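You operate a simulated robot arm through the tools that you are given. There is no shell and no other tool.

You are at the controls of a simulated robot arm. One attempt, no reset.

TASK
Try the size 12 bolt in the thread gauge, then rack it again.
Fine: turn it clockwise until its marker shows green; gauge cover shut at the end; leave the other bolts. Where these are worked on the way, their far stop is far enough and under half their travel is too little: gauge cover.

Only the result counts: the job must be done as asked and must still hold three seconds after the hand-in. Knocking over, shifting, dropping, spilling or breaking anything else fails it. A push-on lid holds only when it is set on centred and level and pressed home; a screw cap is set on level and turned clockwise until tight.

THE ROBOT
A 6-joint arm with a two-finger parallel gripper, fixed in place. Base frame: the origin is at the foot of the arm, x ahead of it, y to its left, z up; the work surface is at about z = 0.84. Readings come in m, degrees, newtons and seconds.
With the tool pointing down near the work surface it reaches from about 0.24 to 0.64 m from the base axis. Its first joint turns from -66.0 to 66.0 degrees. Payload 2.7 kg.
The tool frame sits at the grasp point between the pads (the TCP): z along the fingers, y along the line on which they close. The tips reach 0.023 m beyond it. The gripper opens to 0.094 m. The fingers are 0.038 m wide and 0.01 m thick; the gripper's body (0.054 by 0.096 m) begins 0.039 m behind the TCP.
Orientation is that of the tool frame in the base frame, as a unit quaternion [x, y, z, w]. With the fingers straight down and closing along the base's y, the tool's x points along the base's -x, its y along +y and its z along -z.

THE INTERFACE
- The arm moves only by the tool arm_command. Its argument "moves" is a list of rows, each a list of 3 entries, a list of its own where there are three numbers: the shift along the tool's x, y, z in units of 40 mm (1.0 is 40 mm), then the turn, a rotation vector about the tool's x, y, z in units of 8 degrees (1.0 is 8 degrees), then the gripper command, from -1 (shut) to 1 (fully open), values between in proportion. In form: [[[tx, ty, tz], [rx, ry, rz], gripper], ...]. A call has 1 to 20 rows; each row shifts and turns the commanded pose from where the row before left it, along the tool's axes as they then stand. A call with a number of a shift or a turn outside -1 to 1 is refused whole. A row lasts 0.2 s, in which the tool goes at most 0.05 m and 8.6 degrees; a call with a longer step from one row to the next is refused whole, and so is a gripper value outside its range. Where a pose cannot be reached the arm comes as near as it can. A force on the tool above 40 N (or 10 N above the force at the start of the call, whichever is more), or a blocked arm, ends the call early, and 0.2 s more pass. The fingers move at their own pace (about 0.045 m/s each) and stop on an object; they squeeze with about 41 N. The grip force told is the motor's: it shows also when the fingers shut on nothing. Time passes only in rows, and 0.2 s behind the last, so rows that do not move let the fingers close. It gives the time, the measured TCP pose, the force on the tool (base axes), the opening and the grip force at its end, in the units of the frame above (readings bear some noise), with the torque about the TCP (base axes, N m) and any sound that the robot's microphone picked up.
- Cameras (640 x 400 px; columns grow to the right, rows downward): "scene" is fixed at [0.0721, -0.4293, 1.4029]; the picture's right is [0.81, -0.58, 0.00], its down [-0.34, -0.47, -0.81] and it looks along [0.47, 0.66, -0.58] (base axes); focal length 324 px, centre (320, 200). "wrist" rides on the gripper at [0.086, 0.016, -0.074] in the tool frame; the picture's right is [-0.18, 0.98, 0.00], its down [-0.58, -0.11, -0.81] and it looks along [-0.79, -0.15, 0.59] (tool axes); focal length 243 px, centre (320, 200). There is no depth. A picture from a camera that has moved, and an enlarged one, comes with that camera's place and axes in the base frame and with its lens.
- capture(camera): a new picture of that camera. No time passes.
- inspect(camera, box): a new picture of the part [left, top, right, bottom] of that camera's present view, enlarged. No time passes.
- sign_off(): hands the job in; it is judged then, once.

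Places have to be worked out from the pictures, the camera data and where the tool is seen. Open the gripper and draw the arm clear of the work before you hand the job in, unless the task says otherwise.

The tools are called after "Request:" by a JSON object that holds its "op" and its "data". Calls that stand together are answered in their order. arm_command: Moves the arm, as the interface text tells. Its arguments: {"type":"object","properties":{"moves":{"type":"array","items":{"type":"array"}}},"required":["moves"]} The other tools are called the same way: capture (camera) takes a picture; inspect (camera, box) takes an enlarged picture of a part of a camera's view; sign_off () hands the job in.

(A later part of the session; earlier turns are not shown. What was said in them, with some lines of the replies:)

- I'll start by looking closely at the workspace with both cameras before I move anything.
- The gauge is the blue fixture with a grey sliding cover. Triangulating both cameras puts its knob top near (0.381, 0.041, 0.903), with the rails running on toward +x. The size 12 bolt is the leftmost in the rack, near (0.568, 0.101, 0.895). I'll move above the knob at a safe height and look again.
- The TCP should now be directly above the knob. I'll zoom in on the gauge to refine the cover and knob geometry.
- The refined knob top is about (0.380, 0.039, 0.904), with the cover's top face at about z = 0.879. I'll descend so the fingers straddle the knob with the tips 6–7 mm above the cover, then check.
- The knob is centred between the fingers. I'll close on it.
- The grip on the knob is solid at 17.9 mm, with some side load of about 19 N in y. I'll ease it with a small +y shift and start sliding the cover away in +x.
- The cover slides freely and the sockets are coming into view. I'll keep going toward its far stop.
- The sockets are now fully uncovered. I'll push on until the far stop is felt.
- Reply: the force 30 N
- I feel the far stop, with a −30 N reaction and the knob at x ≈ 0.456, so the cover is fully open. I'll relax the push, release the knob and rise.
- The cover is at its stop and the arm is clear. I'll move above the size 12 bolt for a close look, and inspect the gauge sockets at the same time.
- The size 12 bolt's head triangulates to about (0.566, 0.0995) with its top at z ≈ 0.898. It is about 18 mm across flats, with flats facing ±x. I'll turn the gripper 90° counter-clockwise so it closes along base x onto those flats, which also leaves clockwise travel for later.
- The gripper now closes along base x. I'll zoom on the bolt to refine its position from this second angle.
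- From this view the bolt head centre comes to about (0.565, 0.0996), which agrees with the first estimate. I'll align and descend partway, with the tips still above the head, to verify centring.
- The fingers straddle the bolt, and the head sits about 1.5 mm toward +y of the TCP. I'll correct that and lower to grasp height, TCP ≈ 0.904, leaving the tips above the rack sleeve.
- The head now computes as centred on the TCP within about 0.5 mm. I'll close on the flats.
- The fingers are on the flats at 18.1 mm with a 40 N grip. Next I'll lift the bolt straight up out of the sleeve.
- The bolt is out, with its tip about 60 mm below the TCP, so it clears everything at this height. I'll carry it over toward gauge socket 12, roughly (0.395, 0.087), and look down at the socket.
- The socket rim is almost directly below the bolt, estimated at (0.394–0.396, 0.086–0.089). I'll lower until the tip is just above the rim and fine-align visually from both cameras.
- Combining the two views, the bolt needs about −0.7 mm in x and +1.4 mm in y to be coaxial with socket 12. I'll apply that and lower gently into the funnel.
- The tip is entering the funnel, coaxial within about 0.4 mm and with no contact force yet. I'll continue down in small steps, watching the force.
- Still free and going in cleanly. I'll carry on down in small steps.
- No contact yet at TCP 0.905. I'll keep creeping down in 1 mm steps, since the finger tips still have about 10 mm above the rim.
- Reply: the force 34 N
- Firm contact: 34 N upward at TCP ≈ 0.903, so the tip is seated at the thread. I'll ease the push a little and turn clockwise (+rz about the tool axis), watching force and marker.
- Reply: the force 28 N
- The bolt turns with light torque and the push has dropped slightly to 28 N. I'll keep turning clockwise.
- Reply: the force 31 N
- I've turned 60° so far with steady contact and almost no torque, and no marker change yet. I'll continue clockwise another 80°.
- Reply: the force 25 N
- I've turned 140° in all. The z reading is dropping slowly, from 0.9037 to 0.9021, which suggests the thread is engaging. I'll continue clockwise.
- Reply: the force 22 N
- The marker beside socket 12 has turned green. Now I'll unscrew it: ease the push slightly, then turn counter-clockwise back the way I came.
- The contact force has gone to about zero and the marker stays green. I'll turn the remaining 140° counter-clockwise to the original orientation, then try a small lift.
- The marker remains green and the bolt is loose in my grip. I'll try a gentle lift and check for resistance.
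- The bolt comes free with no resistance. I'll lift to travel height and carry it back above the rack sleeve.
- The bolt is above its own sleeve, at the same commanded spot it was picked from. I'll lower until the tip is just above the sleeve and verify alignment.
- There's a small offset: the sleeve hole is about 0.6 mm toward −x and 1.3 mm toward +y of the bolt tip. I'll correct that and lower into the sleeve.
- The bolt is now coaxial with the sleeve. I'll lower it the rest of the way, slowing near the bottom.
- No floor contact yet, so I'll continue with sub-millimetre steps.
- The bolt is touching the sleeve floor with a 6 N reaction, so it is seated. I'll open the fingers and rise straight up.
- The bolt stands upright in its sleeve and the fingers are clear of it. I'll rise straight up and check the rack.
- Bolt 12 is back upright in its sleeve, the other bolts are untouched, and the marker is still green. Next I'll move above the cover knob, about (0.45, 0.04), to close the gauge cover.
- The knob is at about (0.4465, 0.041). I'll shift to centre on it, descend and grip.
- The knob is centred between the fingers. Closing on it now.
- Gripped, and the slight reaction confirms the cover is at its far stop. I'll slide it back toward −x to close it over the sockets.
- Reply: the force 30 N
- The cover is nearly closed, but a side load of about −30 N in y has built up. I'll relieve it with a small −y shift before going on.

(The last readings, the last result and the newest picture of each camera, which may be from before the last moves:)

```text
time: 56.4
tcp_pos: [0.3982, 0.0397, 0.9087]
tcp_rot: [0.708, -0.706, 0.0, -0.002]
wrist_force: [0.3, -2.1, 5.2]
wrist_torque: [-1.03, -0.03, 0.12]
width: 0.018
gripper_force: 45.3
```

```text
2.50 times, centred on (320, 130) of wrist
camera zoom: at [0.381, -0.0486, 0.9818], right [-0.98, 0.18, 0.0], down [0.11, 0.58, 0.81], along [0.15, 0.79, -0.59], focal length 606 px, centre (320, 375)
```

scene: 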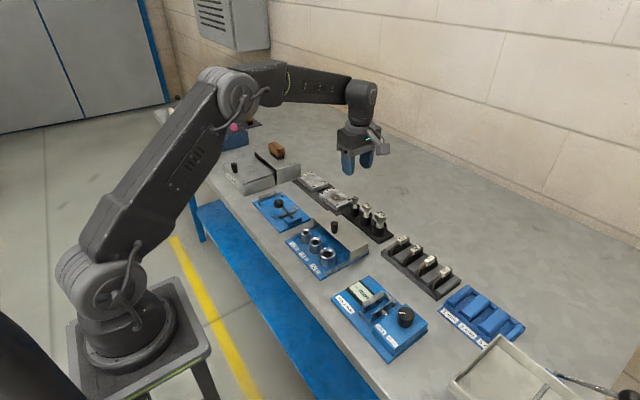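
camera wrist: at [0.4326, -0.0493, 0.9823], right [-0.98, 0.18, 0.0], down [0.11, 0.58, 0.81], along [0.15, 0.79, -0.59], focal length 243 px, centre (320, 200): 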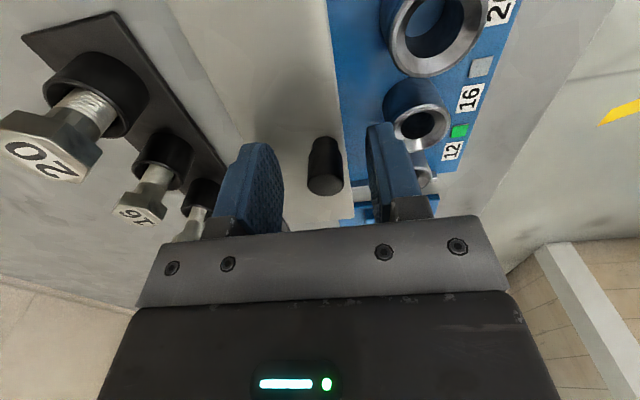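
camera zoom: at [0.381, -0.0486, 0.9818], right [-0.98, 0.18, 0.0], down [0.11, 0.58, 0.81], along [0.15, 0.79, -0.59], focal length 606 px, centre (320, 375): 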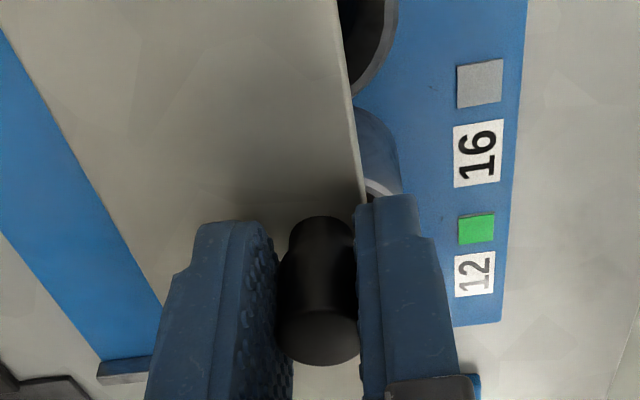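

The side load is gone. I'll finish closing toward the near stop in smaller steps.

Request:
{"op": "arm_command", "data": {"moves": [[[0, 0.12, 0], [0, 0, 0], -0.9], [[0, 0.12, 0], [0, 0, 0], -0.9], [[0, 0.1, 0], [0, 0, 0], -0.9], [[0, 0, 0], [0, 0, 0], -0.9]]}}

Request:
{"op": "inspect", "data": {"camera": "scene", "box": [280, 190, 370, 280]}}

```text
time: 57.4
tcp_pos: [0.3838, 0.0385, 0.9083]
tcp_rot: [-0.707, 0.707, 0.001, 0.001]
wrist_force: [0.2, 19.8, 7.8]
wrist_torque: [0.3, 0.04, -0.01]
width: 0.0176
gripper_force: 44.9
```

```text
4.44 times, centred on (325, 235) of scene
camera zoom: at [0.0721, -0.4288, 1.4031], right [0.81, -0.58, 0.0], down [-0.34, -0.47, -0.81], along [0.47, 0.66, -0.58], focal length 1438 px, centre (298, 44)
```

zoom: 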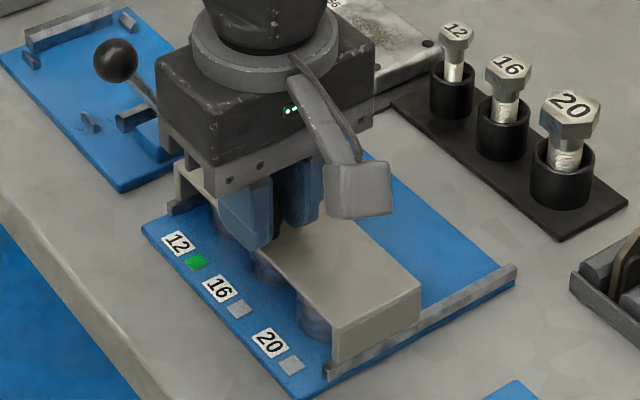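

Almost closed. The side load flipped to +20 N, so I'll centre it slightly and then push on until I feel the near stop.

Request:
{"op": "arm_command", "data": {"moves": [[[-0.03, 0, 0], [0, 0, 0], -0.9], [[0, 0.05, 0], [0, 0, 0], -0.9], [[0, 0.05, 0], [0, 0, 0], -0.9], [[0, 0.05, 0], [0, 0, 0], -0.9], [[0, 0, 0], [0, 0, 0], -0.9]]}}

Request:
{"op": "inspect", "data": {"camera": "scene", "box": [280, 190, 370, 280]}}

```text
time: 58.6
tcp_pos: [0.3783, 0.0387, 0.908]
tcp_rot: [-0.707, 0.707, -0.002, 0.001]
wrist_force: [12.6, -6.3, 9.8]
wrist_torque: [0.02, 0.17, -0.15]
width: 0.0178
gripper_force: 45.0
```

```text
4.44 times, centred on (325, 235) of scene
camera zoom: at [0.0723, -0.4295, 1.4028], right [0.81, -0.58, 0.0], down [-0.34, -0.47, -0.81], along [0.47, 0.66, -0.58], focal length 1438 px, centre (298, 44)
```

zoom: 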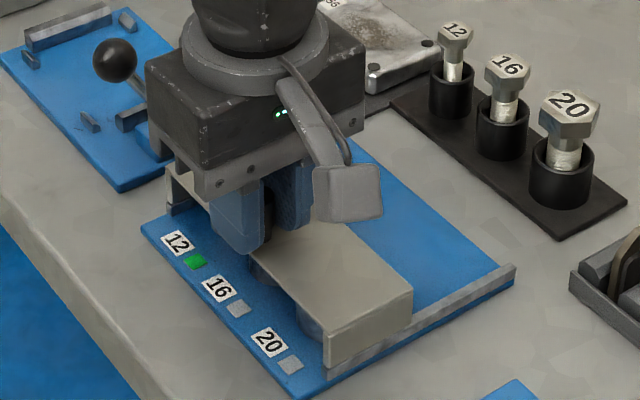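

A +12.6 N reaction at x ≈ 0.378 suggests the near stop. I'll press about 1 mm more to confirm, then relax and release.

Request:
{"op": "arm_command", "data": {"moves": [[[0, 0.03, 0], [0, 0, 0], -0.9], [[0, 0, 0], [0, 0, 0], -0.9]]}}

Request:
{"op": "inspect", "data": {"camera": "scene", "box": [280, 190, 370, 280]}}

```text
time: 59.2
tcp_pos: [0.3789, 0.0377, 0.9076]
tcp_rot: [0.708, -0.706, 0.001, -0.001]
wrist_force: [23.6, -14.6, 3.8]
wrist_torque: [-1.14, 0.11, 0.01]
width: 0.0178
gripper_force: 44.9
```

```text
4.44 times, centred on (325, 235) of scene
camera zoom: at [0.0727, -0.4297, 1.4027], right [0.81, -0.58, 0.0], down [-0.34, -0.47, -0.81], along [0.47, 0.66, -0.58], focal length 1438 px, centre (298, 44)
```

zoom: 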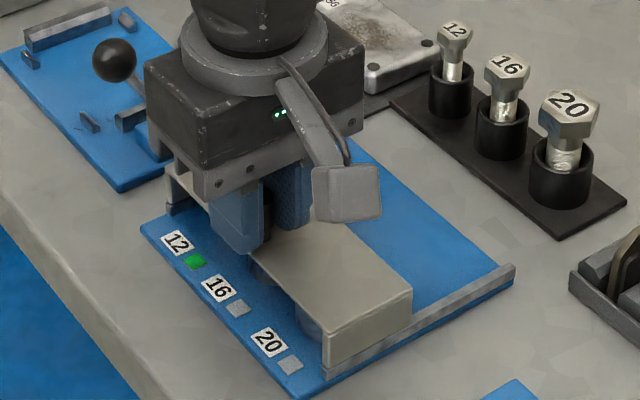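

The reaction rose to 24 N with no further motion, so the cover is at its closed stop and matches the starting picture. I'll relax slightly, open the fingers and rise.

Request:
{"op": "arm_command", "data": {"moves": [[[0.015, -0.03, 0], [0, 0, 0], -0.9], [[0, 0, 0], [0, 0, 0], -0.3], [[0, 0, 0], [0, 0, 0], 0.0], [[0, 0, 0], [0, 0, 0], 0.0], [[0, 0, -0.5], [0, 0, 0], 0.0], [[0, 0, -1], [0, 0, 0], 0.0], [[0, 0, -1], [0, 0, 0], 0.0], [[0, 0, -0.5], [0, 0, 0], 0.0], [[0, 0, 0], [0, 0, 0], 0.0]]}}

Request:
{"op": "inspect", "data": {"camera": "scene", "box": [280, 190, 370, 280]}}

Request:
{"op": "capture", "data": {"camera": "wrist"}}

```text
time: 61.2
tcp_pos: [0.3793, 0.0374, 1.0279]
tcp_rot: [-0.707, 0.707, 0.0, 0.0]
wrist_force: [0.4, 0.0, -0.3]
wrist_torque: [-0.02, 0.01, -0.02]
width: 0.047
gripper_force: 0.0
```

```text
4.44 times, centred on (325, 235) of scene
camera zoom: at [0.0721, -0.4293, 1.4029], right [0.81, -0.58, 0.0], down [-0.34, -0.47, -0.81], along [0.47, 0.66, -0.58], focal length 1438 px, centre (298, 44)
```

zoom: 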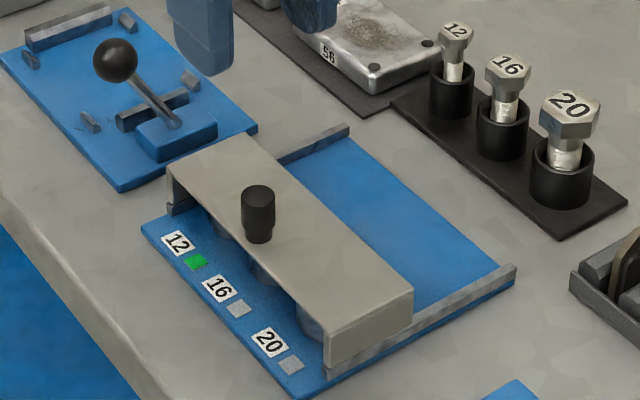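

```text
taken
camera wrist: at [0.362, -0.0484, 1.1017], right [-0.98, 0.18, 0.0], down [0.11, 0.58, 0.81], along [0.15, 0.79, -0.59], focal length 243 px, centre (320, 200)
```

wrist: 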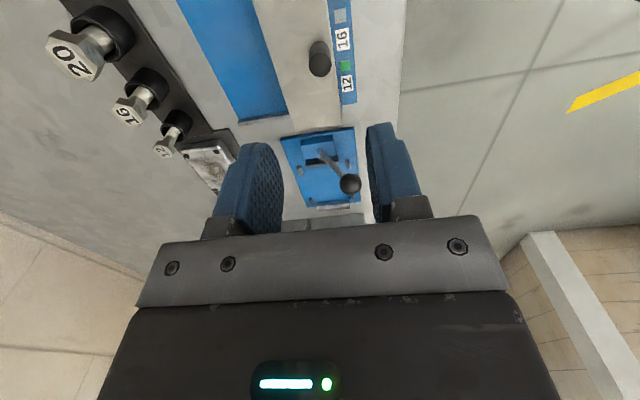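

The cover is back exactly where it started, the bolts are racked and nothing else has moved. I'll open the gripper fully, raise the arm clear, and take a last look at everything.

Request:
{"op": "arm_command", "data": {"moves": [[[0.2, 0.2, -0.9], [0, 0, 0], 0.5], [[0.2, 0.2, -0.9], [0, 0, 0], 1], [[0.2, 0.2, -0.9], [0, 0, 0], 1], [[0, 0, 0], [0, 0, 0], 1], [[0, 0, 0], [0, 0, 0], 1]]}}

Request:
{"op": "capture", "data": {"camera": "scene"}}

Request:
{"op": "inspect", "data": {"camera": "scene", "box": [325, 180, 405, 250]}}

Request:
{"op": "inspect", "data": {"camera": "scene", "box": [270, 200, 370, 290]}}

```text
time: 62.4
tcp_pos: [0.3545, 0.0138, 1.1374]
tcp_rot: [0.707, -0.707, 0.0, 0.0]
wrist_force: [-0.3, 0.3, -0.1]
wrist_torque: [0.0, 0.01, 0.0]
width: 0.0942
gripper_force: 0.1
```

```text
taken
```

scene: 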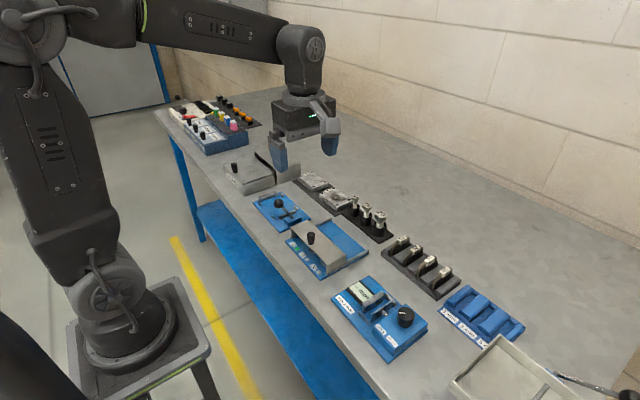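

```text
5.71 times, centred on (365, 215) of scene
camera zoom: at [0.0721, -0.4293, 1.4029], right [0.81, -0.58, 0.0], down [-0.34, -0.47, -0.81], along [0.47, 0.66, -0.58], focal length 1850 px, centre (63, 114)
```

zoom: 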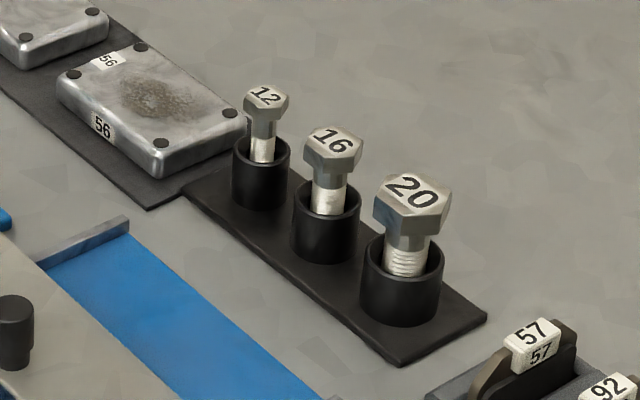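

```text
4.44 times, centred on (320, 245) of scene
camera zoom: at [0.0721, -0.4293, 1.4029], right [0.81, -0.58, 0.0], down [-0.34, -0.47, -0.81], along [0.47, 0.66, -0.58], focal length 1438 px, centre (320, 0)
```

zoom: 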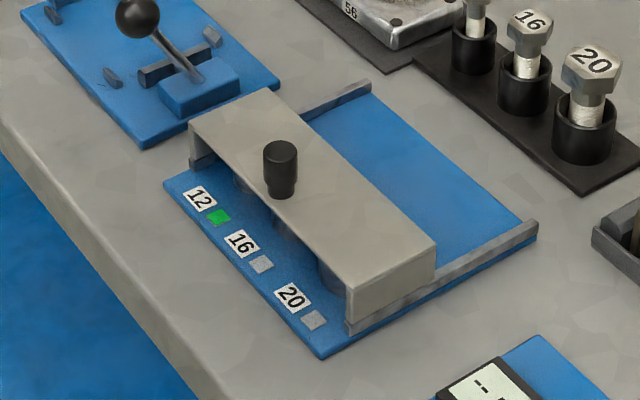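

Everything checks out: bolt 12 stands in its sleeve, the marker shows green, the cover is shut at its stop, the other bolts are untouched, and the arm is clear with the gripper open. I'm handing the job in.

Request:
{"op": "sign_off", "data": {}}

```text
The job is handed in.
```

The size 12 bolt has been tried in the thread gauge and is back in its rack sleeve. I've handed the job in, but no result came back, so I can't say whether it passed.

- **Gauge test:** I turned the bolt clockwise about 220° in socket 12. Its marker went green, and it stayed green after I took the bolt out.
- **Bolt 12:** it stands upright in its original sleeve, and I felt it touch the bottom before letting go.
- **Gauge cover:** I opened it to its far stop and then shut it to its near stop. It looks the same as in the starting picture.
- **Everything else:** bolts 16 and 20 weren't touched, and nothing else on the bench looks moved.

The gripper is open and the arm is raised clear of the work.
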